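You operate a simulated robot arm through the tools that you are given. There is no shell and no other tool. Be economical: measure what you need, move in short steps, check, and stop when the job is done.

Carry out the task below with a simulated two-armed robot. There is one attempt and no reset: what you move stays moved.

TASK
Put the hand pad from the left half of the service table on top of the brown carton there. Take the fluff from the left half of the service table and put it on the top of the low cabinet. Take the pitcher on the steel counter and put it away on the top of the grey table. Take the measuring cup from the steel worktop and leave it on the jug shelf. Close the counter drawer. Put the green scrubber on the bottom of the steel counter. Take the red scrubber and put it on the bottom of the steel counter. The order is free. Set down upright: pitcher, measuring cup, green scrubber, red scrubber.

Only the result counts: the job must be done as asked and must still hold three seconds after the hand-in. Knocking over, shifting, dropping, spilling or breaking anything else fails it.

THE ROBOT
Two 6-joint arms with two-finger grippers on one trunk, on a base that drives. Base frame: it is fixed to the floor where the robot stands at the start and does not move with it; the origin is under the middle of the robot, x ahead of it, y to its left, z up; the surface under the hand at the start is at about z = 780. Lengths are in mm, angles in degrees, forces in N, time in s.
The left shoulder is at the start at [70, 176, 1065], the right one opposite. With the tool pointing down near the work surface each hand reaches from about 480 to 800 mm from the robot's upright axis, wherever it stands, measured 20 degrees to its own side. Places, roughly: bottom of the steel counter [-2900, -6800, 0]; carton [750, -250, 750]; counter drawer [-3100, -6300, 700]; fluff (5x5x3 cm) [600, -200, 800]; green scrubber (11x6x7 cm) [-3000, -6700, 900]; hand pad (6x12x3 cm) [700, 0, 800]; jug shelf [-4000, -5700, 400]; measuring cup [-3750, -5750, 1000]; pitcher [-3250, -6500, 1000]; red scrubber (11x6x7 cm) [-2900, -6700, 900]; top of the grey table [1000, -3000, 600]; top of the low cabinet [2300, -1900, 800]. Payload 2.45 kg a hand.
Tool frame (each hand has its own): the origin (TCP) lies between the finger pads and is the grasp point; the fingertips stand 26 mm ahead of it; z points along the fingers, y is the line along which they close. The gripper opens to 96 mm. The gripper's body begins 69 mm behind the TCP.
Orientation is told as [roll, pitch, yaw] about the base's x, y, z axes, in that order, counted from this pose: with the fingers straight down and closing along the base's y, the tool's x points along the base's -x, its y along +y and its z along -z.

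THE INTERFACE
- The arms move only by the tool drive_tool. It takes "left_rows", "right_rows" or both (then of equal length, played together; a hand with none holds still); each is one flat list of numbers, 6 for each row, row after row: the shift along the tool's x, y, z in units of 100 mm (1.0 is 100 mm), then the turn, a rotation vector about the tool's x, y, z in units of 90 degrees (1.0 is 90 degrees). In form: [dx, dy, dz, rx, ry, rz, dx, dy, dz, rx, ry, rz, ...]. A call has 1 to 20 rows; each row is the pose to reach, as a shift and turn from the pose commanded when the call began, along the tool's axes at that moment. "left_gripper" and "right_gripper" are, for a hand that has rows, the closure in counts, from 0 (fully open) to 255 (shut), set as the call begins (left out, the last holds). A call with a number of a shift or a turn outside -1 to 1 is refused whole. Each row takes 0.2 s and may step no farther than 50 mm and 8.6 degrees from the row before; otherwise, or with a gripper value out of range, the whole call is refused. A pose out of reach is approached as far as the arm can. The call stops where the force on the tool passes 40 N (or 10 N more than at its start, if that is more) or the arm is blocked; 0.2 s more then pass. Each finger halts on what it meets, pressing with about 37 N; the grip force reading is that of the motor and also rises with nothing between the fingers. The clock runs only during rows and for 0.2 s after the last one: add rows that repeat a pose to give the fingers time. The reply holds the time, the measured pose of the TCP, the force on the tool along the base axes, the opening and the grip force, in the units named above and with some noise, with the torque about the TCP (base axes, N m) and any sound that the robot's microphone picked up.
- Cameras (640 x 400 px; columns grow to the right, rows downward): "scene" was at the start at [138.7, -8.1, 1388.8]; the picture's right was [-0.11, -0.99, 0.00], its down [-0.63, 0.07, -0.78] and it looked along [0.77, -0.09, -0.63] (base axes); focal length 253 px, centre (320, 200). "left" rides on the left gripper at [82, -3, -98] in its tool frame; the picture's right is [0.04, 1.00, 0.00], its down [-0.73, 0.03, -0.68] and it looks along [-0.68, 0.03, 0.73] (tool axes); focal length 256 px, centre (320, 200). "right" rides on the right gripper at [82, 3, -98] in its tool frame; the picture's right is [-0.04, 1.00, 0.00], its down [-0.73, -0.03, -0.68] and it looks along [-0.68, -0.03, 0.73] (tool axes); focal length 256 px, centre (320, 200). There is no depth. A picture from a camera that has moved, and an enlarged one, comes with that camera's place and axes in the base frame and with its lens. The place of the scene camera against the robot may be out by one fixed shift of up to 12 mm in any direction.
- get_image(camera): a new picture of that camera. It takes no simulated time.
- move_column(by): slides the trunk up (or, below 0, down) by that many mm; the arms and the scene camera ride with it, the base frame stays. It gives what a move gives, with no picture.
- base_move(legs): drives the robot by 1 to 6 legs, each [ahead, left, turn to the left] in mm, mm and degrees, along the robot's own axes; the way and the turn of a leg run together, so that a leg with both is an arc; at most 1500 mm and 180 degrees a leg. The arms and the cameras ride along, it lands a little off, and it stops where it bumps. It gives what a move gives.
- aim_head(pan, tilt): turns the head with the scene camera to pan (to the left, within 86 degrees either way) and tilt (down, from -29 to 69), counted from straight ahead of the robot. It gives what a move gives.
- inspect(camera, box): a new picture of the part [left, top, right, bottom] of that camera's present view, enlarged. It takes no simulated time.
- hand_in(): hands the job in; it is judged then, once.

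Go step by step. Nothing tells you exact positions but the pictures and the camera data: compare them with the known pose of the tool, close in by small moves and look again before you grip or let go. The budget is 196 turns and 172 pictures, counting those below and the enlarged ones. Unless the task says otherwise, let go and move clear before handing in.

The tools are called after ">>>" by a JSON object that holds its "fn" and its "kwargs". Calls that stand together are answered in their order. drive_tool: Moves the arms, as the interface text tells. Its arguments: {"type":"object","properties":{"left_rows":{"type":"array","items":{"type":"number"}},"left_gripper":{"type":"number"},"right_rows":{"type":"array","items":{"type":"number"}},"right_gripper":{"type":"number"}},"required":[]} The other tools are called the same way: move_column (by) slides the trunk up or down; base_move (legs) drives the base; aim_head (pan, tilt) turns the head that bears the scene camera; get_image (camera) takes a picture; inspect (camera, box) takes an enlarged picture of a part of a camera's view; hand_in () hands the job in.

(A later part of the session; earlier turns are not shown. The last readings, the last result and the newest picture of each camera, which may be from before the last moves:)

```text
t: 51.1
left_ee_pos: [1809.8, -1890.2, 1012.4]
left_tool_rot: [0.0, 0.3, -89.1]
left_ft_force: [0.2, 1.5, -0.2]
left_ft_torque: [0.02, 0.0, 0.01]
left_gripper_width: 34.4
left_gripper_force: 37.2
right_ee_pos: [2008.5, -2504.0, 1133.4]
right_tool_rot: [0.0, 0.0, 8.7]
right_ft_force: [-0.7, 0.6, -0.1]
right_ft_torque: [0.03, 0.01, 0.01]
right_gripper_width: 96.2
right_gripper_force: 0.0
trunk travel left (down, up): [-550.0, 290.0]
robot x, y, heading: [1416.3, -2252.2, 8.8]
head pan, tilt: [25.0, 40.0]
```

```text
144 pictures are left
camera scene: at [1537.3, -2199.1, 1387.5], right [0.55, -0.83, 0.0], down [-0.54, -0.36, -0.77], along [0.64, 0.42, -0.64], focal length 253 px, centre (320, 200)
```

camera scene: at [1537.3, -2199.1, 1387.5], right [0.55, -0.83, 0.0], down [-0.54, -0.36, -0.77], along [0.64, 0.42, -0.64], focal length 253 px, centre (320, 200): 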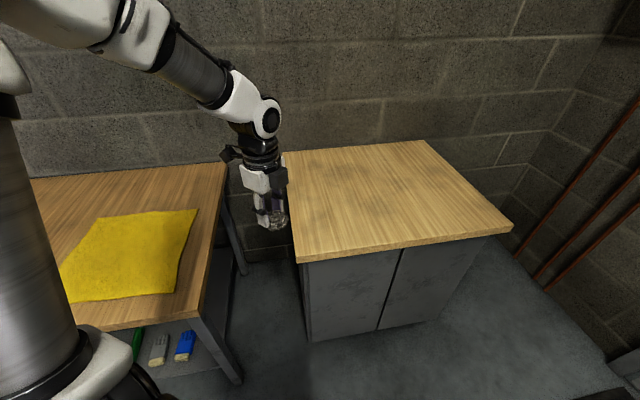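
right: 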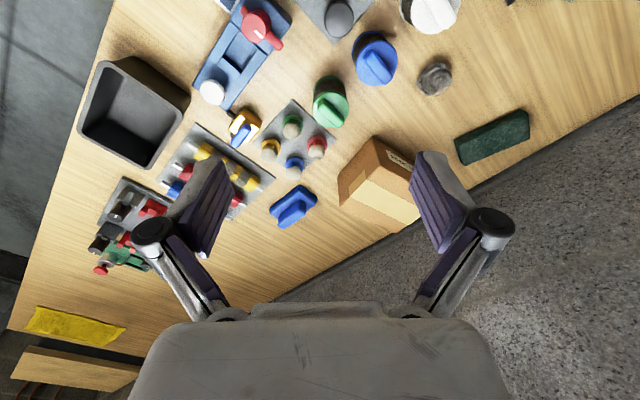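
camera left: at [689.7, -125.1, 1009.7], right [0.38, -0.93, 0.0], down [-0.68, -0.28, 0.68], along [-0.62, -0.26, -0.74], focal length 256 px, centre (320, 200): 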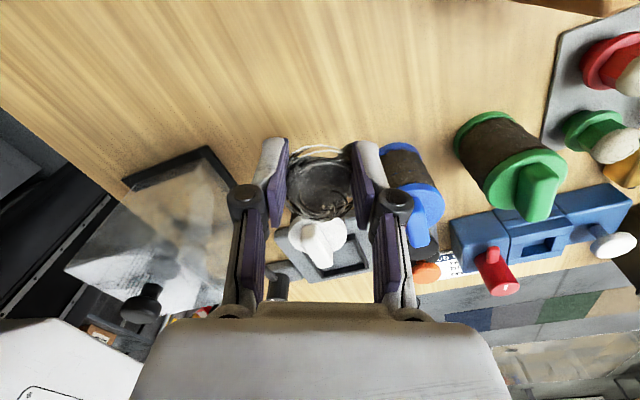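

I'll move 240 mm further so the hand is over the cabinet top.

>>> {"fn": "base_move", "kwargs": {"legs": [[237, -37, 0]]}}

>>> {"fn": "drive_tool", "kwargs": {"left_rows": [0, 0, 0.3, 0, 0, 0, 0, 0, 0.6, 0, 0, 0, 0, 0, 1.0, 0, 0, 0]}}

>>> {"fn": "get_image", "kwargs": {"camera": "left"}}

>>> {"fn": "get_image", "kwargs": {"camera": "scene"}}

```text
t: 52.9
left_ee_pos: [2045.3, -1890.5, 1012.3]
left_tool_rot: [0.0, 0.3, -89.1]
left_ft_force: [0.0, -0.6, 0.5]
left_ft_torque: [0.01, 0.0, -0.01]
left_gripper_width: 33.8
left_gripper_force: 37.1
right_ee_pos: [2244.0, -2504.6, 1133.6]
right_tool_rot: [0.0, -0.1, 8.6]
right_ft_force: [1.0, 0.0, 0.7]
right_ft_torque: [0.05, -0.01, -0.01]
right_gripper_width: 96.1
right_gripper_force: 0.0
trunk travel left (down, up): [-550.0, 290.0]
robot x, y, heading: [1650.1, -2255.8, 8.8]
head pan, tilt: [25.0, 40.0]
```

```text
t: 53.7
left_ee_pos: [2048.3, -1887.6, 913.6]
left_tool_rot: [-0.1, 0.3, -89.2]
left_ft_force: [-0.6, 0.3, -0.2]
left_ft_torque: [-0.05, 0.05, 0.06]
left_gripper_width: 33.8
left_gripper_force: 36.5
right_ee_pos: [2244.9, -2502.9, 1133.3]
right_tool_rot: [0.0, 0.1, 8.5]
right_ft_force: [0.5, 0.3, 0.6]
right_ft_torque: [-0.01, 0.01, 0.0]
right_gripper_width: 96.0
right_gripper_force: 0.1
trunk travel left (down, up): [-550.0, 290.0]
robot x, y, heading: [1652.2, -2254.4, 8.6]
head pan, tilt: [25.0, 40.0]
```

```text
143 pictures are left
camera left: at [2043.6, -1807.3, 1013.3], right [1.0, 0.05, 0.0], down [0.04, -0.74, 0.68], along [0.04, -0.67, -0.74], focal length 256 px, centre (320, 200)
```

left: 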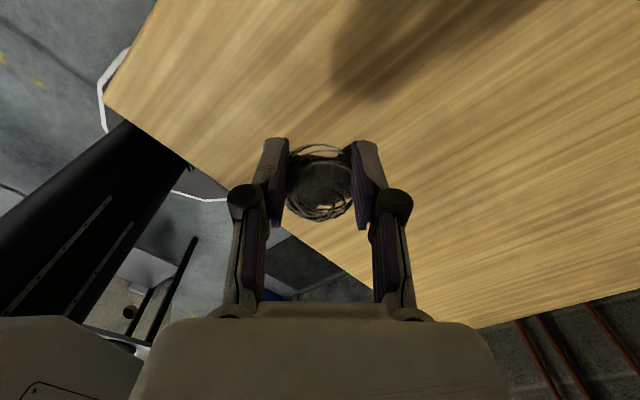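

```text
142 pictures are left
camera scene: at [1774.8, -2199.3, 1387.3], right [0.55, -0.83, 0.0], down [-0.54, -0.36, -0.77], along [0.64, 0.42, -0.64], focal length 253 px, centre (320, 200)
```

scene: 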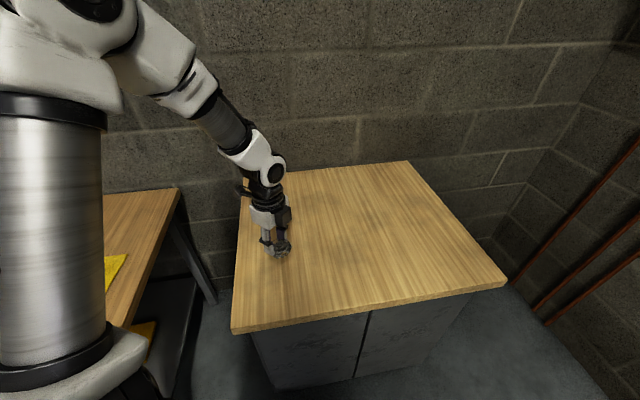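

The fluff is well inside the cabinet top. I'll lower it.

>>> {"fn": "drive_tool", "kwargs": {"left_rows": [0, 0, 0.3, 0, 0, 0, 0, 0, 0.6, 0, 0, 0, 0, 0, 0.7, 0, 0, 0, 0, 0, 0.75, 0, 0, 0, 0, 0, 0.8, 0, 0, 0, 0, 0, 0.85, 0, 0, 0]}}

>>> {"fn": "inspect", "kwargs": {"camera": "scene", "box": [220, 190, 340, 290]}}

```text
t: 55.0
left_ee_pos: [2044.3, -1889.1, 836.5]
left_tool_rot: [0.6, 0.5, -89.1]
left_ft_force: [-10.5, 2.2, 30.4]
left_ft_torque: [-0.2, 0.35, -0.11]
left_gripper_width: 34.3
left_gripper_force: 36.4
right_ee_pos: [2240.3, -2505.8, 1134.7]
right_tool_rot: [0.1, -0.2, 8.7]
right_ft_force: [0.0, 0.7, 0.2]
right_ft_torque: [0.0, 0.02, 0.03]
right_gripper_width: 96.2
right_gripper_force: 0.1
trunk travel left (down, up): [-550.0, 290.0]
robot x, y, heading: [1651.6, -2253.0, 8.8]
head pan, tilt: [25.0, 40.0]
stopped in row 6 (left hand): the force on the tool passed its limit at 44 N (the readings are from after the stop); the commanded pose is now the measured one
```

```text
4.00 times, centred on (280, 240) of scene
camera zoom: at [1769.4, -2202.2, 1388.3], right [0.55, -0.83, 0.0], down [-0.53, -0.36, -0.77], along [0.64, 0.43, -0.64], focal length 1012 px, centre (480, 40)
```

zoom: 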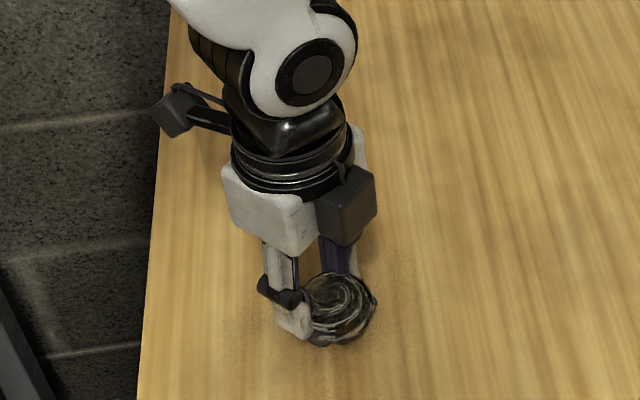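

It's in contact with the cabinet top. I'll ease off, open and rise.

>>> {"fn": "drive_tool", "kwargs": {"left_rows": [0, 0, -0.03, 0, 0, 0, 0, 0, -0.04, 0, 0, 0]}}

>>> {"fn": "drive_tool", "kwargs": {"left_rows": [0, 0, 0, 0, 0, 0, 0, 0, 0, 0, 0, 0, 0, 0, 0, 0, 0, 0, 0, 0, -0.3, 0, 0, 0, 0, 0, -0.6, 0, 0, 0, 0, 0, -1.0, 0, 0, 0], "left_gripper": 0}}

>>> {"fn": "get_image", "kwargs": {"camera": "left"}}

```text
t: 55.6
left_ee_pos: [2047.4, -1887.8, 837.3]
left_tool_rot: [0.4, 0.2, -89.2]
left_ft_force: [0.6, -0.4, 0.2]
left_ft_torque: [0.0, -0.03, 0.02]
left_gripper_width: 34.1
left_gripper_force: 37.0
right_ee_pos: [2244.2, -2505.3, 1134.5]
right_tool_rot: [0.1, 0.0, 8.6]
right_ft_force: [0.6, 0.1, -0.1]
right_ft_torque: [-0.01, -0.02, 0.01]
right_gripper_width: 95.8
right_gripper_force: 0.1
trunk travel left (down, up): [-550.0, 290.0]
robot x, y, heading: [1652.0, -2256.1, 8.7]
head pan, tilt: [25.0, 40.0]
```

```text
t: 57.0
left_ee_pos: [2045.5, -1888.1, 937.7]
left_tool_rot: [0.5, 0.4, -89.1]
left_ft_force: [-0.4, 0.1, -0.1]
left_ft_torque: [-0.01, -0.03, 0.0]
left_gripper_width: 95.9
left_gripper_force: 0.1
right_ee_pos: [2242.8, -2505.6, 1132.9]
right_tool_rot: [0.0, -0.1, 8.7]
right_ft_force: [0.7, -0.5, 0.0]
right_ft_torque: [-0.01, 0.0, 0.02]
right_gripper_width: 96.1
right_gripper_force: 0.1
trunk travel left (down, up): [-550.0, 290.0]
robot x, y, heading: [1646.9, -2257.5, 8.8]
head pan, tilt: [25.0, 40.0]
```

```text
140 pictures are left
camera left: at [2039.4, -1808.9, 1037.9], right [1.0, 0.05, 0.01], down [0.03, -0.74, 0.67], along [0.04, -0.67, -0.74], focal length 256 px, centre (320, 200)
```

left: 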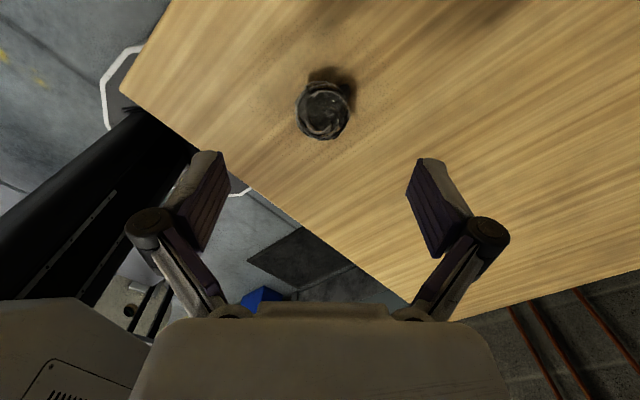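

The fluff is on the cabinet. I'll back out along the corridor and turn to look towards the steel counter.

>>> {"fn": "base_move", "kwargs": {"legs": [[-161, -118, 0], [-768, 1047, 0], [0, 0, -140]]}}

>>> {"fn": "aim_head", "kwargs": {"pan": 0, "tilt": 20}}

>>> {"fn": "get_image", "kwargs": {"camera": "scene"}}

```text
t: 70.5
left_ee_pos: [537.8, -1989.6, 936.8]
left_tool_rot: [0.4, 0.3, 131.0]
left_ft_force: [-1.3, 0.9, -0.2]
left_ft_torque: [0.0, 0.01, 0.02]
left_gripper_width: 95.9
left_gripper_force: 0.0
right_ee_pos: [-10.1, -1647.2, 1133.2]
right_tool_rot: [-0.1, 0.0, -131.2]
right_ft_force: [-0.7, 0.0, 0.4]
right_ft_torque: [0.03, 0.01, 0.02]
right_gripper_width: 95.8
right_gripper_force: 0.1
trunk travel left (down, up): [-550.0, 290.0]
robot x, y, heading: [605.8, -1453.1, -131.2]
head pan, tilt: [25.0, 40.0]
```

```text
t: 71.4
left_ee_pos: [538.8, -1989.8, 936.8]
left_tool_rot: [0.4, 0.4, 131.0]
left_ft_force: [-1.1, 0.0, -1.7]
left_ft_torque: [-0.01, 0.03, -0.02]
left_gripper_width: 96.0
left_gripper_force: 0.1
right_ee_pos: [-10.6, -1647.3, 1132.5]
right_tool_rot: [0.1, 0.0, -131.2]
right_ft_force: [0.1, -0.4, 1.3]
right_ft_torque: [0.02, 0.0, 0.0]
right_gripper_width: 96.1
right_gripper_force: 0.2
trunk travel left (down, up): [-550.0, 290.0]
robot x, y, heading: [601.6, -1453.0, -131.1]
head pan, tilt: [0.0, 20.0]
```

```text
139 pictures are left
camera scene: at [512.9, -1559.3, 1418.8], right [-0.75, 0.66, 0.0], down [0.23, 0.26, -0.94], along [-0.62, -0.71, -0.34], focal length 253 px, centre (320, 200)
```

scene: 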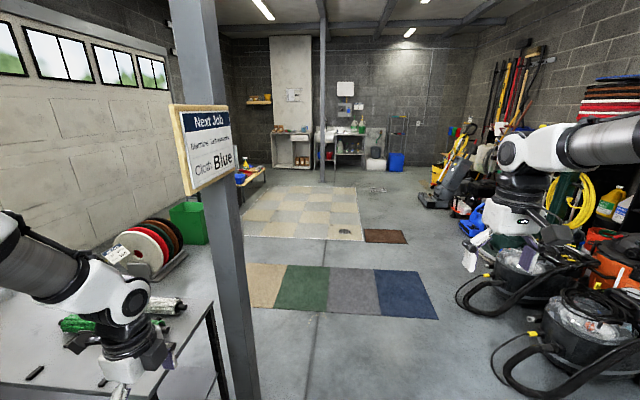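

The steel counter and worktop are at the far end of the room. I'll strafe right to clear the pole, then drive ahead.

>>> {"fn": "base_move", "kwargs": {"legs": [[0, -415, 0], [1500, 0, 0], [1500, 0, 0]]}}

>>> {"fn": "get_image", "kwargs": {"camera": "scene"}}

```text
t: 87.9
left_ee_pos: [-1870.3, -3834.8, 937.4]
left_tool_rot: [0.4, 0.4, 126.7]
left_ft_force: [-0.2, -0.4, -0.5]
left_ft_torque: [-0.01, 0.02, -0.01]
left_gripper_width: 95.8
left_gripper_force: 0.0
right_ee_pos: [-2393.4, -3452.2, 1132.7]
right_tool_rot: [0.0, -0.1, -135.4]
right_ft_force: [-1.0, -0.1, -0.1]
right_ft_torque: [0.01, -0.02, 0.02]
right_gripper_width: 96.0
right_gripper_force: 0.0
trunk travel left (down, up): [-550.0, 290.0]
robot x, y, heading: [-1767.8, -3302.1, -135.1]
head pan, tilt: [0.0, 20.0]
```

```text
138 pictures are left
camera scene: at [-1864.7, -3403.2, 1418.9], right [-0.7, 0.71, 0.0], down [0.24, 0.24, -0.94], along [-0.67, -0.66, -0.34], focal length 253 px, centre (320, 200)
```

scene: 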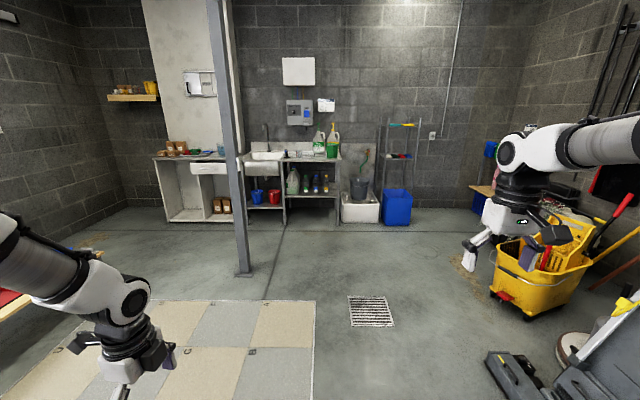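

I'm well placed. I'll zoom in on the counter and worktop.

>>> {"fn": "inspect", "kwargs": {"camera": "scene", "box": [140, 110, 260, 230]}}

>>> {"fn": "inspect", "kwargs": {"camera": "scene", "box": [240, 110, 360, 230]}}

```text
3.33 times, centred on (200, 170) of scene
camera zoom: at [-1864.7, -3403.2, 1418.9], right [-0.7, 0.71, 0.0], down [0.24, 0.24, -0.94], along [-0.67, -0.66, -0.34], focal length 844 px, centre (720, 300)
```

zoom: 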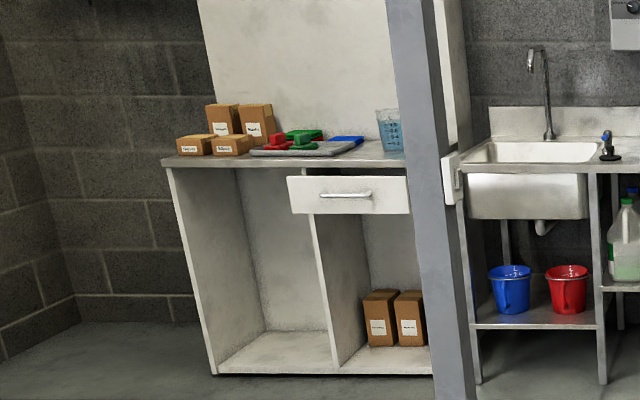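

```text
3.33 times, centred on (300, 170) of scene
camera zoom: at [-1864.7, -3403.2, 1418.9], right [-0.7, 0.71, 0.0], down [0.24, 0.24, -0.94], along [-0.67, -0.66, -0.34], focal length 844 px, centre (387, 300)
```

zoom: 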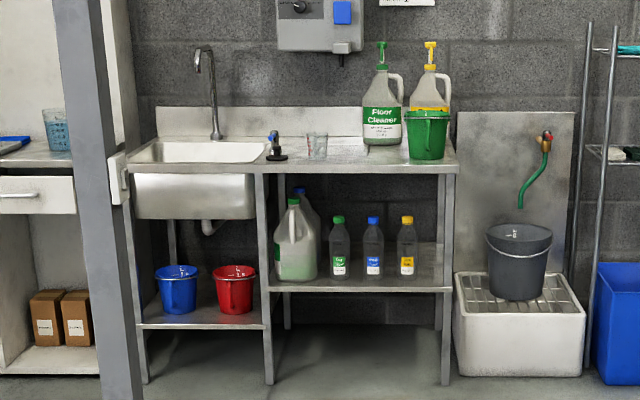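

I can see the counter with the pitcher, scrubbers and open drawer, and the worktop with the cup above the jug shelf. I'll drive between the bench and the pole.

>>> {"fn": "base_move", "kwargs": {"legs": [[707, 622, 0], [707, 622, 0]]}}

>>> {"fn": "get_image", "kwargs": {"camera": "scene"}}

```text
t: 97.4
left_ee_pos: [-2044.8, -5725.5, 936.3]
left_tool_rot: [0.3, 0.4, 124.3]
left_ft_force: [0.0, 0.6, 0.8]
left_ft_torque: [-0.02, -0.01, -0.01]
left_gripper_width: 95.9
left_gripper_force: 0.0
right_ee_pos: [-2550.5, -5320.9, 1133.1]
right_tool_rot: [0.0, 0.0, -137.7]
right_ft_force: [-1.5, -1.2, -0.5]
right_ft_torque: [0.01, -0.01, 0.01]
right_gripper_width: 96.0
right_gripper_force: 0.1
trunk travel left (down, up): [-550.0, 290.0]
robot x, y, heading: [-1917.4, -5201.8, -137.6]
head pan, tilt: [0.0, 20.0]
```

```text
135 pictures are left
camera scene: at [-2020.8, -5294.1, 1418.9], right [-0.67, 0.74, 0.0], down [0.25, 0.23, -0.94], along [-0.7, -0.63, -0.34], focal length 253 px, centre (320, 200)
```

scene: 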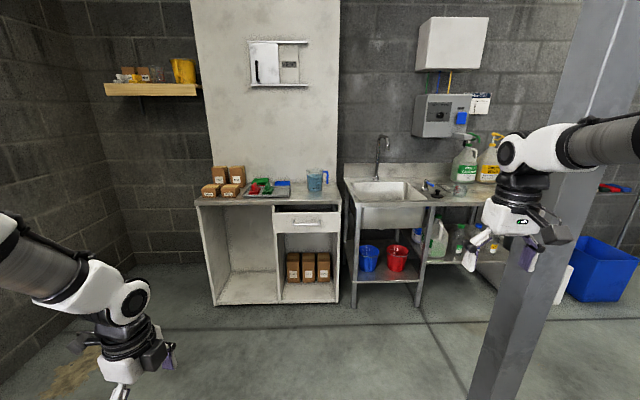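

The right hand is close to the pole, so I'll shift left slightly, square up and drive to the counter.

>>> {"fn": "base_move", "kwargs": {"legs": [[0, 70, 2.6], [700, 0, 0]]}}

>>> {"fn": "aim_head", "kwargs": {"pan": 0, "tilt": 35}}

>>> {"fn": "get_image", "kwargs": {"camera": "scene"}}

```text
t: 102.0
left_ee_pos: [-2511.8, -6282.9, 937.5]
left_tool_rot: [0.4, 0.4, 125.4]
left_ft_force: [0.5, 0.0, 0.1]
left_ft_torque: [-0.03, 0.0, 0.0]
left_gripper_width: 96.2
left_gripper_force: 0.0
right_ee_pos: [-3024.4, -5888.6, 1133.5]
right_tool_rot: [0.0, 0.0, -136.8]
right_ft_force: [-0.6, -0.1, -0.4]
right_ft_torque: [0.0, 0.0, -0.02]
right_gripper_width: 96.0
right_gripper_force: 0.1
trunk travel left (down, up): [-550.0, 290.0]
robot x, y, heading: [-2394.9, -5752.4, -136.9]
head pan, tilt: [0.0, 20.0]
```

```text
t: 102.8
left_ee_pos: [-2511.7, -6281.4, 936.9]
left_tool_rot: [0.5, 0.4, 125.5]
left_ft_force: [-0.2, 0.9, -0.4]
left_ft_torque: [0.0, 0.01, 0.0]
left_gripper_width: 95.9
left_gripper_force: 0.0
right_ee_pos: [-3024.9, -5888.7, 1133.3]
right_tool_rot: [0.0, 0.1, -136.6]
right_ft_force: [-0.5, -0.3, -0.6]
right_ft_torque: [0.0, 0.0, 0.02]
right_gripper_width: 96.1
right_gripper_force: 0.1
trunk travel left (down, up): [-550.0, 290.0]
robot x, y, heading: [-2397.3, -5754.9, -136.7]
head pan, tilt: [0.0, 35.0]
```

```text
134 pictures are left
camera scene: at [-2492.6, -5847.5, 1395.1], right [-0.69, 0.73, 0.0], down [0.42, 0.39, -0.82], along [-0.6, -0.56, -0.57], focal length 253 px, centre (320, 200)
```

scene: 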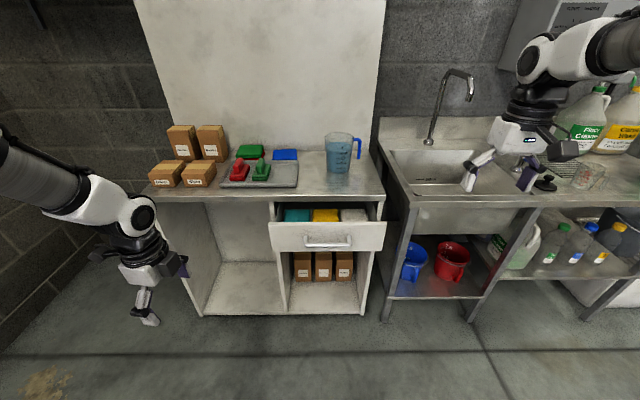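

>>> {"fn": "inspect", "kwargs": {"camera": "scene", "box": [140, 110, 400, 270]}}

>>> {"fn": "inspect", "kwargs": {"camera": "scene", "box": [380, 110, 640, 320]}}

```text
2.46 times, centred on (270, 190) of scene
camera zoom: at [-2492.6, -5847.5, 1395.1], right [-0.69, 0.73, 0.0], down [0.42, 0.39, -0.82], along [-0.6, -0.56, -0.57], focal length 623 px, centre (443, 225)
```

zoom: 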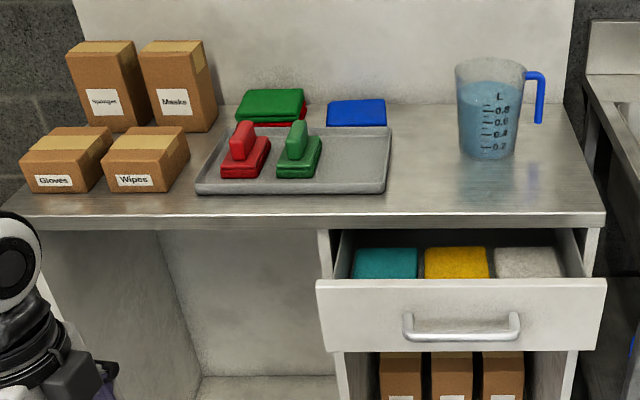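

```text
1.90 times, centred on (510, 215) of scene
camera zoom: at [-2492.6, -5847.5, 1395.1], right [-0.69, 0.73, 0.0], down [0.42, 0.39, -0.82], along [-0.6, -0.56, -0.57], focal length 482 px, centre (-42, 171)
```

zoom: 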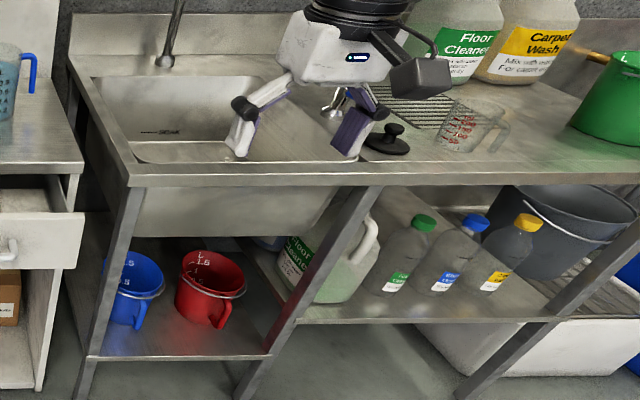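

The pitcher holds blue liquid, so I'll leave it for last. First I'll close the drawer: move up a bit, lower the trunk, and turn the right tool horizontal with closed fingers.

>>> {"fn": "base_move", "kwargs": {"legs": [[150, 0, 1.7]]}}

>>> {"fn": "drive_tool", "kwargs": {"right_rows": [0, 0.1, 0, 0, -0.09, 0, 0, 0.2, 0, 0, -0.18, 0, 0, 0.3, 0, 0, -0.27, 0, 0, 0.4, 0, 0, -0.36, 0, 0, 0.5, 0, 0, -0.45, 0, 0, 0.6, 0, 0, -0.54, 0, 0, 0.7, 0, 0, -0.63, 0, 0, 0.8, 0, 0, -0.72, 0, 0, 0.9, 0, 0, -0.81, 0, 0, 1.0, 0, 0, -0.9, 0, 0, 1.0, 0, 0, -0.99, 0], "right_gripper": 255}}

>>> {"fn": "move_column", "kwargs": {"by": -300}}

>>> {"fn": "get_image", "kwargs": {"camera": "scene"}}

```text
t: 104.1
left_ee_pos: [-2607.0, -6391.6, 935.7]
left_tool_rot: [0.5, 0.4, 127.1]
left_ft_force: [0.1, -0.4, 0.0]
left_ft_torque: [0.02, 0.01, -0.02]
left_gripper_width: 96.0
left_gripper_force: 0.1
right_ee_pos: [-3130.8, -6011.9, 1134.9]
right_tool_rot: [-0.1, -0.1, -135.1]
right_ft_force: [0.2, 0.0, 0.1]
right_ft_torque: [0.0, -0.05, 0.03]
right_gripper_width: 96.1
right_gripper_force: 0.1
trunk travel left (down, up): [-550.0, 290.0]
robot x, y, heading: [-2508.3, -5859.6, -134.9]
head pan, tilt: [0.0, 35.0]
```

```text
t: 106.5
left_ee_pos: [-2607.6, -6391.2, 937.8]
left_tool_rot: [0.4, 0.3, 127.1]
left_ft_force: [-0.1, 0.5, -0.8]
left_ft_torque: [0.04, -0.02, 0.05]
left_gripper_width: 95.9
left_gripper_force: 0.1
right_ee_pos: [-3122.1, -6095.0, 1196.4]
right_tool_rot: [-30.4, -86.1, -115.7]
right_ft_force: [-0.3, -0.3, 0.1]
right_ft_torque: [0.01, 0.01, -0.03]
right_gripper_width: 0.3
right_gripper_force: 28.4
right hand out of reach, approached as far as the arm can: row 4, 5, 6, 7, 8, 9, 10, 11
trunk travel left (down, up): [-550.0, 290.0]
robot x, y, heading: [-2503.6, -5858.3, -135.1]
head pan, tilt: [0.0, 35.0]
```

```text
t: 109.5
left_ee_pos: [-2605.4, -6391.3, 636.5]
left_tool_rot: [0.4, 0.4, 127.1]
left_ft_force: [-0.4, -0.2, -0.7]
left_ft_torque: [-0.02, 0.03, 0.01]
left_gripper_width: 96.0
left_gripper_force: 0.0
right_ee_pos: [-3121.7, -6094.1, 894.8]
right_tool_rot: [-29.6, -86.1, -116.5]
right_ft_force: [-0.2, 0.0, 0.4]
right_ft_torque: [-0.01, -0.01, 0.0]
right_gripper_width: 0.0
right_gripper_force: 29.0
trunk travel left (down, up): [-250.0, 590.0]
robot x, y, heading: [-2502.7, -5860.6, -135.1]
head pan, tilt: [0.0, 35.0]
```

```text
131 pictures are left
camera scene: at [-2599.1, -5956.1, 1095.1], right [-0.71, 0.71, 0.0], down [0.41, 0.41, -0.82], along [-0.58, -0.58, -0.57], focal length 253 px, centre (320, 200)
```

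scene: 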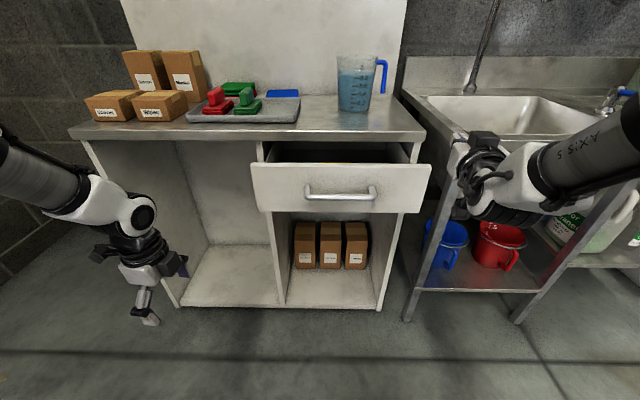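

The drawer handle is at about v=-6590. I'll bring the right hand in front of the drawer centre.

>>> {"fn": "drive_tool", "kwargs": {"right_rows": [0, 0.0, 0.3, 0, 0, 0, 0.1, 0.2, 0.5, 0, 0, 0, 0.2, 0.4, 0.5, 0, 0, 0, 0.3, 0.6, 0.5, 0, 0, 0, 0.4, 0.8, 0.5, 0, 0, 0, 0.45, 1.0, 0.5, 0, 0, 0]}}

>>> {"fn": "get_image", "kwargs": {"camera": "scene"}}

```text
t: 110.9
left_ee_pos: [-2606.5, -6392.0, 637.0]
left_tool_rot: [0.4, 0.4, 127.1]
left_ft_force: [-0.3, -0.2, -0.4]
left_ft_torque: [0.01, -0.03, -0.01]
left_gripper_width: 95.9
left_gripper_force: 0.1
right_ee_pos: [-3137.1, -6223.2, 865.4]
right_tool_rot: [-34.0, -85.4, -113.1]
right_ft_force: [0.0, 0.3, -0.1]
right_ft_torque: [0.0, -0.01, 0.01]
right_gripper_width: 0.0
right_gripper_force: 28.4
right hand out of reach, approached as far as the arm can: row 3, 4, 5, 6
trunk travel left (down, up): [-250.0, 590.0]
robot x, y, heading: [-2502.3, -5863.6, -134.9]
head pan, tilt: [0.0, 35.0]
```

```text
130 pictures are left
camera scene: at [-2598.5, -5956.9, 1095.0], right [-0.71, 0.71, 0.0], down [0.41, 0.41, -0.82], along [-0.58, -0.58, -0.57], focal length 253 px, centre (320, 200)
```

scene: 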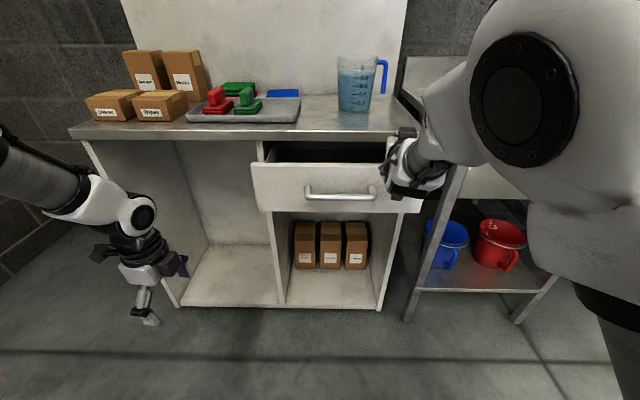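

The arm is folding at its inner limit. I'll back off 200 mm so the horizontal tool has room.

>>> {"fn": "base_move", "kwargs": {"legs": [[-220, 0, 0]]}}

>>> {"fn": "drive_tool", "kwargs": {"right_rows": [0, 0, 0.3, 0, 0, 0, 0, 0.2, 0.6, 0, 0, 0, 0, 0.4, 0.9, 0, 0, 0, 0, 0.6, 1.0, 0, 0, 0, 0, 0.8, 1.0, 0, 0, 0, 0, 0.8, 1.0, 0, 0, 0]}}

>>> {"fn": "get_image", "kwargs": {"camera": "scene"}}

```text
t: 112.6
left_ee_pos: [-2449.6, -6236.8, 638.7]
left_tool_rot: [0.5, 0.3, 127.2]
left_ft_force: [-0.2, 0.0, 0.2]
left_ft_torque: [0.0, -0.01, -0.03]
left_gripper_width: 96.1
left_gripper_force: 0.0
right_ee_pos: [-2979.1, -6068.9, 865.1]
right_tool_rot: [-34.6, -85.4, -112.2]
right_ft_force: [-0.3, 0.4, 0.9]
right_ft_torque: [0.05, 0.0, 0.03]
right_gripper_width: 0.0
right_gripper_force: 29.0
trunk travel left (down, up): [-250.0, 590.0]
robot x, y, heading: [-2351.5, -5701.0, -135.2]
head pan, tilt: [0.0, 35.0]
```

```text
t: 114.0
left_ee_pos: [-2450.0, -6235.2, 637.3]
left_tool_rot: [0.5, 0.3, 127.2]
left_ft_force: [-0.7, 0.3, 0.5]
left_ft_torque: [0.0, 0.01, -0.02]
left_gripper_width: 95.8
left_gripper_force: 0.0
right_ee_pos: [-3023.7, -6188.3, 855.0]
right_tool_rot: [-31.4, -85.4, -115.8]
right_ft_force: [-0.2, 0.2, 0.0]
right_ft_torque: [-0.02, -0.01, -0.02]
right_gripper_width: 0.0
right_gripper_force: 28.6
trunk travel left (down, up): [-250.0, 590.0]
robot x, y, heading: [-2348.9, -5704.6, -135.3]
head pan, tilt: [0.0, 35.0]
```

```text
129 pictures are left
camera scene: at [-2443.0, -5800.6, 1095.0], right [-0.71, 0.71, 0.0], down [0.41, 0.41, -0.82], along [-0.58, -0.58, -0.57], focal length 253 px, centre (320, 200)
```

scene: 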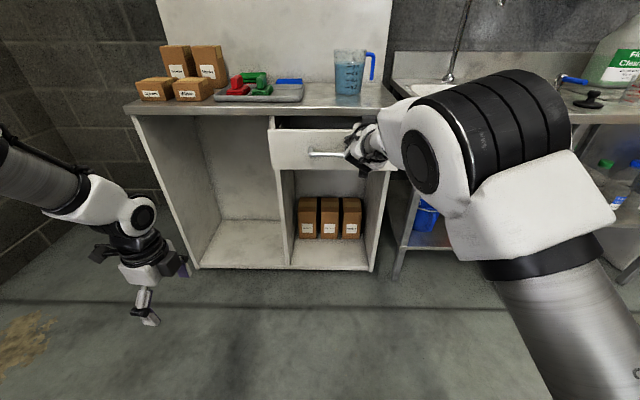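

The hand is in front of the drawer but too high. I'll lower it to z≈775 and centre it.

>>> {"fn": "drive_tool", "kwargs": {"right_rows": [0.2, 0.15, 0, 0, 0, 0, 0.4, 0.3, 0, 0, 0, 0, 0.6, 0.45, 0, 0, 0, 0, 0.8, 0.6, 0, 0, 0, 0]}}

>>> {"fn": "get_image", "kwargs": {"camera": "right"}}

>>> {"fn": "inspect", "kwargs": {"camera": "scene", "box": [240, 90, 420, 200]}}

```text
t: 115.2
left_ee_pos: [-2450.5, -6235.3, 636.9]
left_tool_rot: [0.5, 0.2, 127.1]
left_ft_force: [0.4, 1.6, 0.3]
left_ft_torque: [0.02, -0.04, -0.02]
left_gripper_width: 96.0
left_gripper_force: 0.1
right_ee_pos: [-3016.7, -6219.3, 791.3]
right_tool_rot: [-29.8, -87.2, -118.8]
right_ft_force: [-0.8, -2.2, 19.6]
right_ft_torque: [-0.15, 0.47, 0.0]
right_gripper_width: 0.1
right_gripper_force: 28.6
right hand out of reach, approached as far as the arm can: row 3, 4
trunk travel left (down, up): [-250.0, 590.0]
robot x, y, heading: [-2348.9, -5703.4, -135.1]
head pan, tilt: [0.0, 35.0]
stopped in row 4 (right hand): the force on the tool passed its limit at 44 N (the readings are from after the stop); the commanded pose is now the measured one
```

```text
128 pictures are left
camera right: at [-2930.3, -6169.3, 713.4], right [0.52, -0.85, 0.02], down [0.55, 0.35, 0.76], along [-0.66, -0.39, 0.65], focal length 256 px, centre (320, 200)
```

right: 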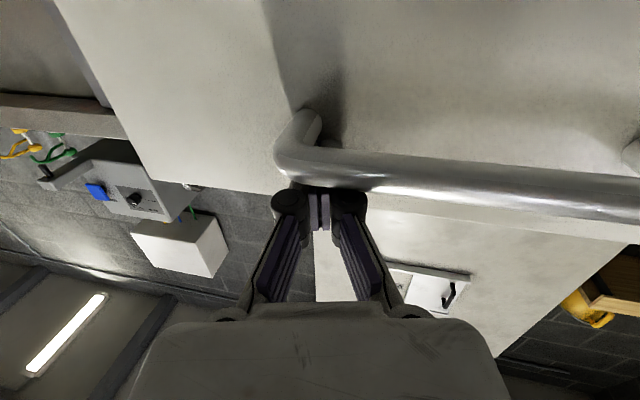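

```text
3.56 times, centred on (330, 145) of scene
camera zoom: at [-2441.5, -5799.6, 1095.3], right [-0.71, 0.71, 0.0], down [0.4, 0.4, -0.82], along [-0.58, -0.58, -0.57], focal length 900 px, centre (284, 396)
```

zoom: 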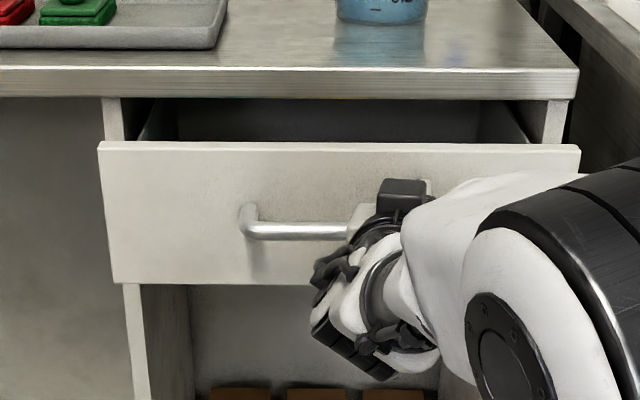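

The fingers rest on the handle near z≈780. I'll raise 12 mm and push the drawer front.

>>> {"fn": "drive_tool", "kwargs": {"right_rows": [-0.12, 0, 0, 0, 0, 0, -0.12, 0.05, 0.2, 0, 0, 0, -0.12, 0.1, 0.4, 0, 0, 0, -0.12, 0.15, 0.6, 0, 0, 0, -0.12, 0.195, 0.8, 0, 0, 0, -0.12, 0.235, 0.97, 0, 0, 0]}}

>>> {"fn": "inspect", "kwargs": {"camera": "scene", "box": [240, 90, 420, 200]}}

```text
t: 116.6
left_ee_pos: [-2449.9, -6233.8, 637.7]
left_tool_rot: [0.5, 0.4, 127.2]
left_ft_force: [0.5, 0.2, 0.3]
left_ft_torque: [0.01, 0.04, -0.01]
left_gripper_width: 95.9
left_gripper_force: 0.0
right_ee_pos: [-3083.3, -6286.6, 791.4]
right_tool_rot: [-27.1, -86.6, -121.2]
right_ft_force: [0.4, -2.4, 4.5]
right_ft_torque: [-0.04, 0.13, 0.03]
right_gripper_width: 0.0
right_gripper_force: 28.6
right hand out of reach, approached as far as the arm can: row 6
trunk travel left (down, up): [-250.0, 590.0]
robot x, y, heading: [-2346.8, -5703.5, -135.2]
head pan, tilt: [0.0, 35.0]
```

```text
3.56 times, centred on (330, 145) of scene
camera zoom: at [-2442.8, -5799.9, 1095.3], right [-0.71, 0.71, 0.0], down [0.41, 0.4, -0.82], along [-0.58, -0.58, -0.57], focal length 900 px, centre (284, 396)
```

zoom: 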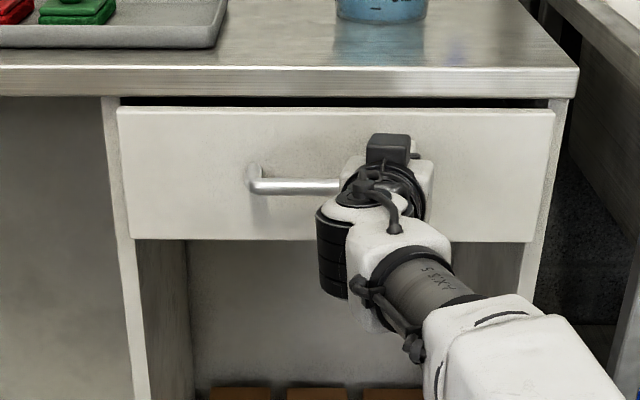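

The drawer is moving and the arm is at full reach. I'll finish the push with small base steps.

>>> {"fn": "base_move", "kwargs": {"legs": [[30, 0, 0]]}}

>>> {"fn": "inspect", "kwargs": {"camera": "scene", "box": [240, 90, 420, 200]}}

```text
t: 117.5
left_ee_pos: [-2472.5, -6253.1, 638.0]
left_tool_rot: [0.6, 0.4, 127.0]
left_ft_force: [0.0, -0.7, -0.1]
left_ft_torque: [0.03, -0.01, 0.02]
left_gripper_width: 96.5
left_gripper_force: 0.1
right_ee_pos: [-3102.5, -6304.3, 790.9]
right_tool_rot: [-27.0, -86.7, -121.8]
right_ft_force: [7.7, 8.4, 1.0]
right_ft_torque: [-0.1, 0.09, -0.01]
right_gripper_width: 0.1
right_gripper_force: 28.5
trunk travel left (down, up): [-250.0, 590.0]
robot x, y, heading: [-2367.1, -5725.5, -135.1]
head pan, tilt: [0.0, 35.0]
stopped in leg 1: the force on the tool passed its limit at 122 N (the readings are from after the stop); the commanded pose is now the measured one
```

```text
3.56 times, centred on (330, 145) of scene
camera zoom: at [-2461.7, -5817.9, 1095.3], right [-0.7, 0.71, 0.0], down [0.41, 0.4, -0.82], along [-0.58, -0.58, -0.57], focal length 900 px, centre (284, 396)
```

zoom: 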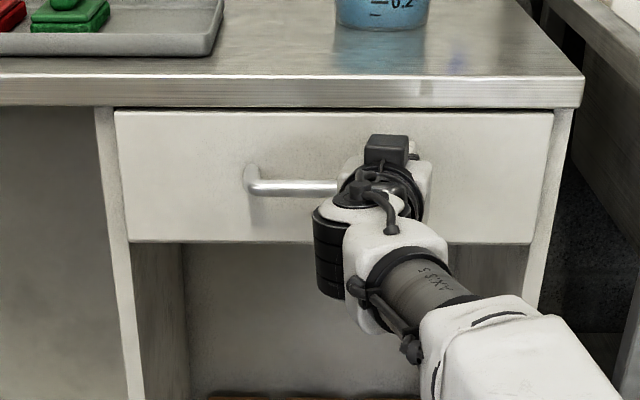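

The drawer is fully closed, with its front at v≈-6677. I'll back off and turn the right tool back to pointing down.

>>> {"fn": "base_move", "kwargs": {"legs": [[-150, 0, 0]]}}

>>> {"fn": "drive_tool", "kwargs": {"right_rows": [-0.1, 0, -0.1, 0, 0.09, 0, -0.2, 0, -0.2, 0, 0.18, 0, -0.3, 0, -0.3, 0, 0.27, 0, -0.4, 0, -0.4, 0, 0.36, 0, -0.5, 0, -0.5, 0, 0.45, 0, -0.6, 0, -0.6, 0, 0.54, 0, -0.7, 0, -0.7, 0, 0.63, 0, -0.8, 0, -0.8, 0, 0.72, 0, -0.9, 0, -0.9, 0, 0.81, 0, -1.0, 0, -1.0, 0, 0.9, 0, -1.0, 0, -1.0, 0, 0.97, 0], "right_gripper": 0}}

>>> {"fn": "move_column", "kwargs": {"by": 300}}

>>> {"fn": "get_image", "kwargs": {"camera": "scene"}}

```text
t: 118.9
left_ee_pos: [-2363.4, -6145.6, 637.7]
left_tool_rot: [0.5, 0.5, 127.0]
left_ft_force: [0.3, 0.6, -0.3]
left_ft_torque: [0.0, 0.01, 0.01]
left_gripper_width: 96.0
left_gripper_force: 0.1
right_ee_pos: [-2996.2, -6194.6, 791.3]
right_tool_rot: [-27.1, -86.8, -122.0]
right_ft_force: [-0.4, 1.8, 7.4]
right_ft_torque: [0.0, 0.13, -0.03]
right_gripper_width: 0.2
right_gripper_force: 27.9
trunk travel left (down, up): [-250.0, 590.0]
robot x, y, heading: [-2258.3, -5613.6, -135.0]
head pan, tilt: [0.0, 35.0]
```

```text
t: 121.3
left_ee_pos: [-2363.8, -6146.5, 636.0]
left_tool_rot: [0.4, 0.2, 126.9]
left_ft_force: [-0.8, 0.9, -0.1]
left_ft_torque: [0.02, 0.08, 0.0]
left_gripper_width: 96.1
left_gripper_force: 0.0
right_ee_pos: [-2837.8, -6001.9, 843.9]
right_tool_rot: [-1.6, 0.3, -148.9]
right_ft_force: [0.5, 0.0, 0.4]
right_ft_torque: [0.0, 0.05, -0.02]
right_gripper_width: 96.1
right_gripper_force: 0.2
right hand out of reach, approached as far as the arm can: row 3, 4, 5, 6, 7, 8, 9, 10, 11
trunk travel left (down, up): [-250.0, 590.0]
robot x, y, heading: [-2259.3, -5615.1, -135.4]
head pan, tilt: [0.0, 35.0]
```

```text
t: 124.3
left_ee_pos: [-2364.5, -6145.4, 937.0]
left_tool_rot: [0.4, 0.4, 126.9]
left_ft_force: [1.6, 0.0, 0.6]
left_ft_torque: [-0.03, 0.0, 0.02]
left_gripper_width: 96.3
left_gripper_force: 0.0
right_ee_pos: [-2837.1, -6003.0, 1143.7]
right_tool_rot: [-1.4, 0.4, -149.0]
right_ft_force: [0.8, -0.1, 0.1]
right_ft_torque: [0.0, 0.0, 0.01]
right_gripper_width: 96.0
right_gripper_force: 0.0
trunk travel left (down, up): [-550.0, 290.0]
robot x, y, heading: [-2261.5, -5614.6, -135.5]
head pan, tilt: [0.0, 35.0]
```

```text
124 pictures are left
camera scene: at [-2354.8, -5711.4, 1395.0], right [-0.7, 0.71, 0.0], down [0.41, 0.4, -0.82], along [-0.58, -0.58, -0.57], focal length 253 px, centre (320, 200)
```

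scene: 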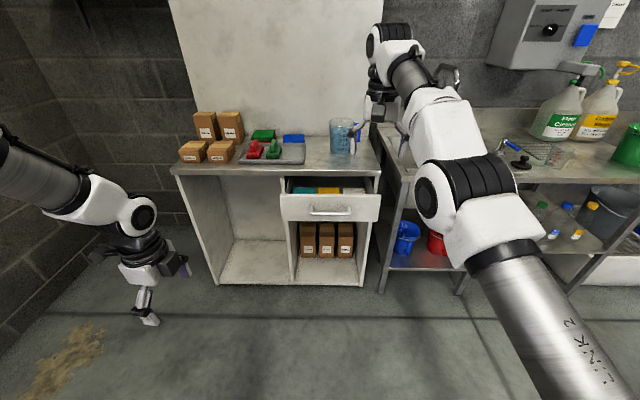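

The drawer has come open again, probably dragged back by finger friction on the handle. I'll push again with the fingers higher, clear of the handle, and this time lift off before retreating.

>>> {"fn": "drive_tool", "kwargs": {"right_rows": [-0.3, 0, 0, 0, 0, -0.075, -0.6, 0, 0, 0, 0, -0.15], "right_gripper": 255}}

>>> {"fn": "drive_tool", "kwargs": {"right_rows": [0, 0, 0.04, 0, -0.09, 0, 0, 0, 0.08, 0, -0.18, 0, 0, 0, 0.12, 0, -0.27, 0, 0, 0, 0.16, 0, -0.36, 0, 0, 0, 0.2, 0, -0.45, 0, 0, 0, 0.24, 0, -0.54, 0, 0, 0, 0.28, 0, -0.63, 0, 0, 0, 0.32, 0, -0.72, 0, 0, 0, 0.36, 0, -0.81, 0, 0, 0, 0.4, 0, -0.9, 0, 0, 0, 0.4, 0, -0.99, 0]}}

>>> {"fn": "move_column", "kwargs": {"by": -300}}

>>> {"fn": "get_image", "kwargs": {"camera": "scene"}}

```text
t: 124.9
left_ee_pos: [-2364.9, -6146.0, 936.7]
left_tool_rot: [0.4, 0.4, 126.9]
left_ft_force: [0.2, -0.5, 0.3]
left_ft_torque: [-0.02, 0.01, -0.01]
left_gripper_width: 96.1
left_gripper_force: 0.0
right_ee_pos: [-2853.5, -5983.7, 1147.9]
right_tool_rot: [-1.5, 1.4, -135.3]
right_ft_force: [-0.8, -0.5, -0.6]
right_ft_torque: [0.01, 0.0, 0.01]
right_gripper_width: 0.1
right_gripper_force: 28.9
right hand out of reach, approached as far as the arm can: row 1, 2
trunk travel left (down, up): [-550.0, 290.0]
robot x, y, heading: [-2261.3, -5613.6, -135.3]
head pan, tilt: [0.0, 35.0]
```

```text
t: 127.3
left_ee_pos: [-2364.3, -6147.7, 937.5]
left_tool_rot: [0.4, 0.4, 127.0]
left_ft_force: [-0.2, 0.4, -0.4]
left_ft_torque: [0.0, 0.01, 0.02]
left_gripper_width: 95.9
left_gripper_force: 0.1
right_ee_pos: [-2854.0, -5983.6, 1148.4]
right_tool_rot: [-1.5, 1.3, -135.4]
right_ft_force: [0.6, 0.2, 0.4]
right_ft_torque: [0.02, 0.03, 0.02]
right_gripper_width: 0.1
right_gripper_force: 28.7
right hand out of reach, approached as far as the arm can: row 1, 2, 3, 4, 5, 6, 7, 8, 9, 10, 11
trunk travel left (down, up): [-550.0, 290.0]
robot x, y, heading: [-2258.6, -5612.1, -135.4]
head pan, tilt: [0.0, 35.0]
```

```text
t: 130.3
left_ee_pos: [-2363.6, -6147.1, 637.2]
left_tool_rot: [0.4, 0.4, 127.0]
left_ft_force: [-0.3, 1.6, 0.1]
left_ft_torque: [-0.01, 0.02, -0.01]
left_gripper_width: 96.1
left_gripper_force: 0.0
right_ee_pos: [-2854.9, -5984.4, 849.4]
right_tool_rot: [-1.5, 1.3, -135.5]
right_ft_force: [-0.3, 0.6, -0.6]
right_ft_torque: [-0.01, 0.03, 0.0]
right_gripper_width: 0.0
right_gripper_force: 28.1
trunk travel left (down, up): [-250.0, 590.0]
robot x, y, heading: [-2258.6, -5618.7, -135.4]
head pan, tilt: [0.0, 35.0]
```

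```text
123 pictures are left
camera scene: at [-2354.6, -5711.1, 1095.1], right [-0.7, 0.71, 0.0], down [0.41, 0.4, -0.82], along [-0.58, -0.58, -0.57], focal length 253 px, centre (320, 200)
```

scene: 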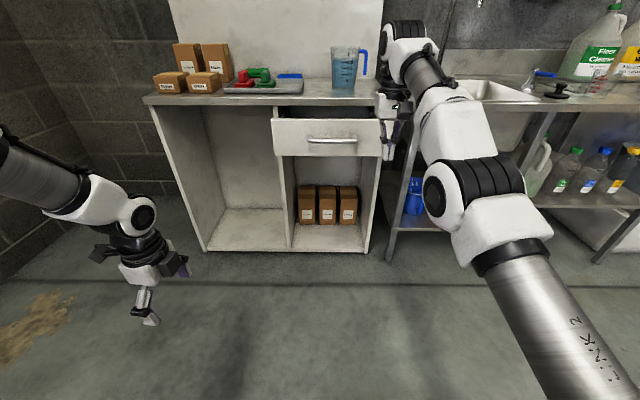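

The arm is straight again. I'll use the tilt trick, fingers towards the robot while pulling in.

>>> {"fn": "drive_tool", "kwargs": {"right_rows": [0.1, 0, 0, 0, 0.09, 0, 0.2, 0, 0, 0, 0.18, 0, 0.3, 0, 0, 0, 0.27, 0, 0.4, 0, 0, 0, 0.36, 0, 0.5, 0, 0, 0, 0.45, 0, 0.6, 0, 0, 0, 0.54, 0, 0.7, 0, 0, 0, 0.54, 0]}}

>>> {"fn": "drive_tool", "kwargs": {"right_rows": [0, 0, 0, 0, -0.09, 0, 0, 0, 0, 0, -0.18, 0, 0, 0, 0, 0, -0.27, 0, 0, 0, 0, 0, -0.36, 0, 0, 0, 0, 0, -0.45, 0, 0, 0, 0, 0, -0.54, 0]}}

```text
t: 131.9
left_ee_pos: [-2364.1, -6146.3, 637.7]
left_tool_rot: [0.5, 0.4, 127.0]
left_ft_force: [0.6, 0.9, -0.9]
left_ft_torque: [-0.01, 0.03, 0.01]
left_gripper_width: 95.9
left_gripper_force: 0.0
right_ee_pos: [-2737.2, -5846.6, 758.3]
right_tool_rot: [-2.3, 49.9, -137.2]
right_ft_force: [0.2, -0.3, 0.5]
right_ft_torque: [0.0, -0.04, 0.01]
right_gripper_width: 0.0
right_gripper_force: 28.6
right hand out of reach, approached as far as the arm can: row 1, 2, 3, 4, 5, 6, 7
trunk travel left (down, up): [-250.0, 590.0]
robot x, y, heading: [-2260.2, -5617.0, -135.4]
head pan, tilt: [0.0, 35.0]
```

```text
t: 133.3
left_ee_pos: [-2363.4, -6145.5, 637.0]
left_tool_rot: [0.5, 0.4, 126.9]
left_ft_force: [0.0, 1.1, 0.0]
left_ft_torque: [0.0, -0.01, 0.03]
left_gripper_width: 96.1
left_gripper_force: 0.1
right_ee_pos: [-2744.4, -5846.3, 759.3]
right_tool_rot: [-1.4, 1.2, -135.5]
right_ft_force: [0.2, -0.1, 0.0]
right_ft_torque: [0.05, -0.04, 0.0]
right_gripper_width: 0.1
right_gripper_force: 28.9
trunk travel left (down, up): [-250.0, 590.0]
robot x, y, heading: [-2260.7, -5619.4, -135.2]
head pan, tilt: [0.0, 35.0]
```

The arm is free. I'll use a 50° forward-down tilt, closed fingers, at z≈815, clear of the handle.

>>> {"fn": "drive_tool", "kwargs": {"right_rows": [-0.15, 0.15, -0.08, 0, -0.08, 0, -0.3, 0.3, -0.16, 0, -0.16, 0, -0.45, 0.45, -0.24, 0, -0.24, 0, -0.6, 0.6, -0.32, 0, -0.32, 0, -0.75, 0.75, -0.4, 0, -0.4, 0, -0.9, 0.9, -0.48, 0, -0.48, 0, -1.0, 1.0, -0.56, 0, -0.55, 0]}}

>>> {"fn": "base_move", "kwargs": {"legs": [[350, 0, 0]]}}

>>> {"fn": "get_image", "kwargs": {"camera": "scene"}}

```text
t: 134.9
left_ee_pos: [-2363.2, -6146.0, 638.0]
left_tool_rot: [0.3, 0.4, 126.9]
left_ft_force: [-0.4, 0.7, 0.6]
left_ft_torque: [0.01, 0.02, 0.02]
left_gripper_width: 96.0
left_gripper_force: 0.0
right_ee_pos: [-2802.9, -5966.9, 833.6]
right_tool_rot: [1.9, -48.8, -137.5]
right_ft_force: [-0.5, -0.7, 0.1]
right_ft_torque: [-0.02, -0.02, 0.0]
right_gripper_width: 0.2
right_gripper_force: 28.8
right hand out of reach, approached as far as the arm can: row 4, 5, 6, 7
trunk travel left (down, up): [-250.0, 590.0]
robot x, y, heading: [-2259.3, -5614.2, -135.3]
head pan, tilt: [0.0, 35.0]
```

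```text
t: 137.2
left_ee_pos: [-2609.7, -6394.7, 637.0]
left_tool_rot: [0.3, 0.4, 127.2]
left_ft_force: [0.1, -0.1, -0.5]
left_ft_torque: [0.0, -0.03, 0.02]
left_gripper_width: 96.0
left_gripper_force: 0.1
right_ee_pos: [-3051.5, -6218.3, 826.1]
right_tool_rot: [2.0, -48.0, -137.3]
right_ft_force: [0.5, -0.1, 0.6]
right_ft_torque: [-0.03, 0.02, 0.04]
right_gripper_width: 0.0
right_gripper_force: 28.7
trunk travel left (down, up): [-250.0, 590.0]
robot x, y, heading: [-2507.1, -5865.2, -135.0]
head pan, tilt: [0.0, 35.0]
```

```text
122 pictures are left
camera scene: at [-2603.0, -5959.5, 1094.9], right [-0.71, 0.71, 0.0], down [0.41, 0.41, -0.82], along [-0.58, -0.58, -0.57], focal length 253 px, centre (320, 200)
```

scene: 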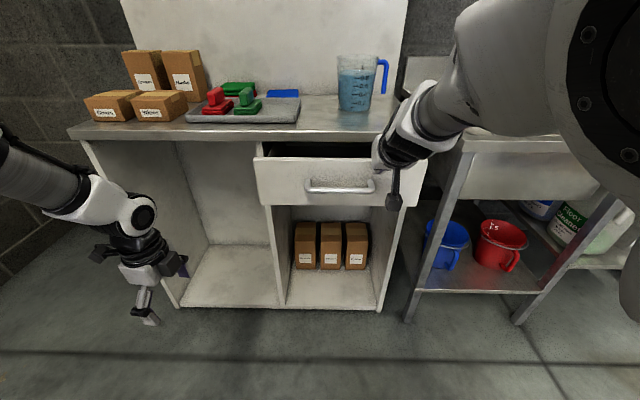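

>>> {"fn": "inspect", "kwargs": {"camera": "scene", "box": [250, 110, 450, 230]}}

>>> {"fn": "get_image", "kwargs": {"camera": "right"}}

```text
3.20 times, centred on (350, 170) of scene
camera zoom: at [-2603.0, -5959.5, 1094.9], right [-0.71, 0.71, 0.0], down [0.41, 0.41, -0.82], along [-0.58, -0.58, -0.57], focal length 810 px, centre (224, 296)
```

zoom: 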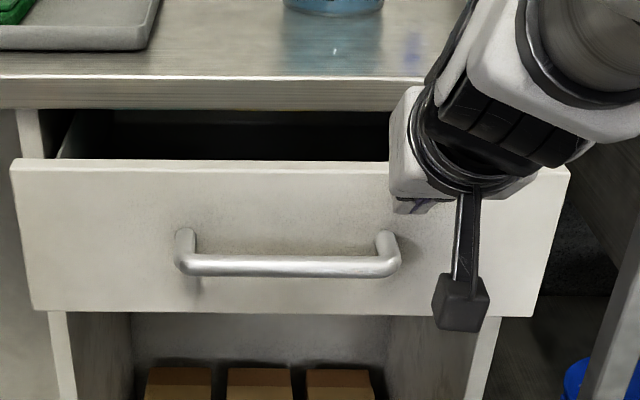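

```text
120 pictures are left
camera right: at [-2956.4, -6132.0, 832.0], right [0.68, -0.73, 0.05], down [-0.03, 0.05, 1.0], along [-0.74, -0.68, 0.01], focal length 256 px, centre (320, 200)
```

right: 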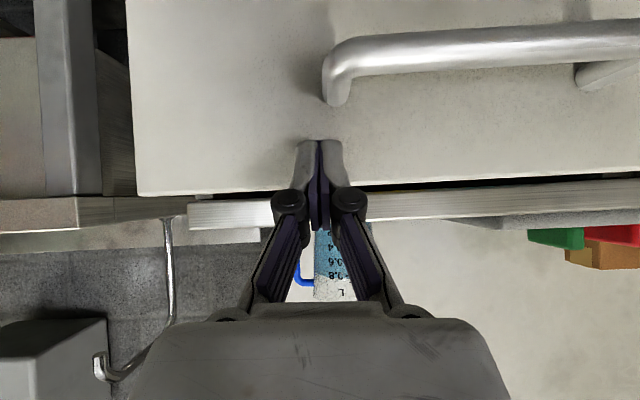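

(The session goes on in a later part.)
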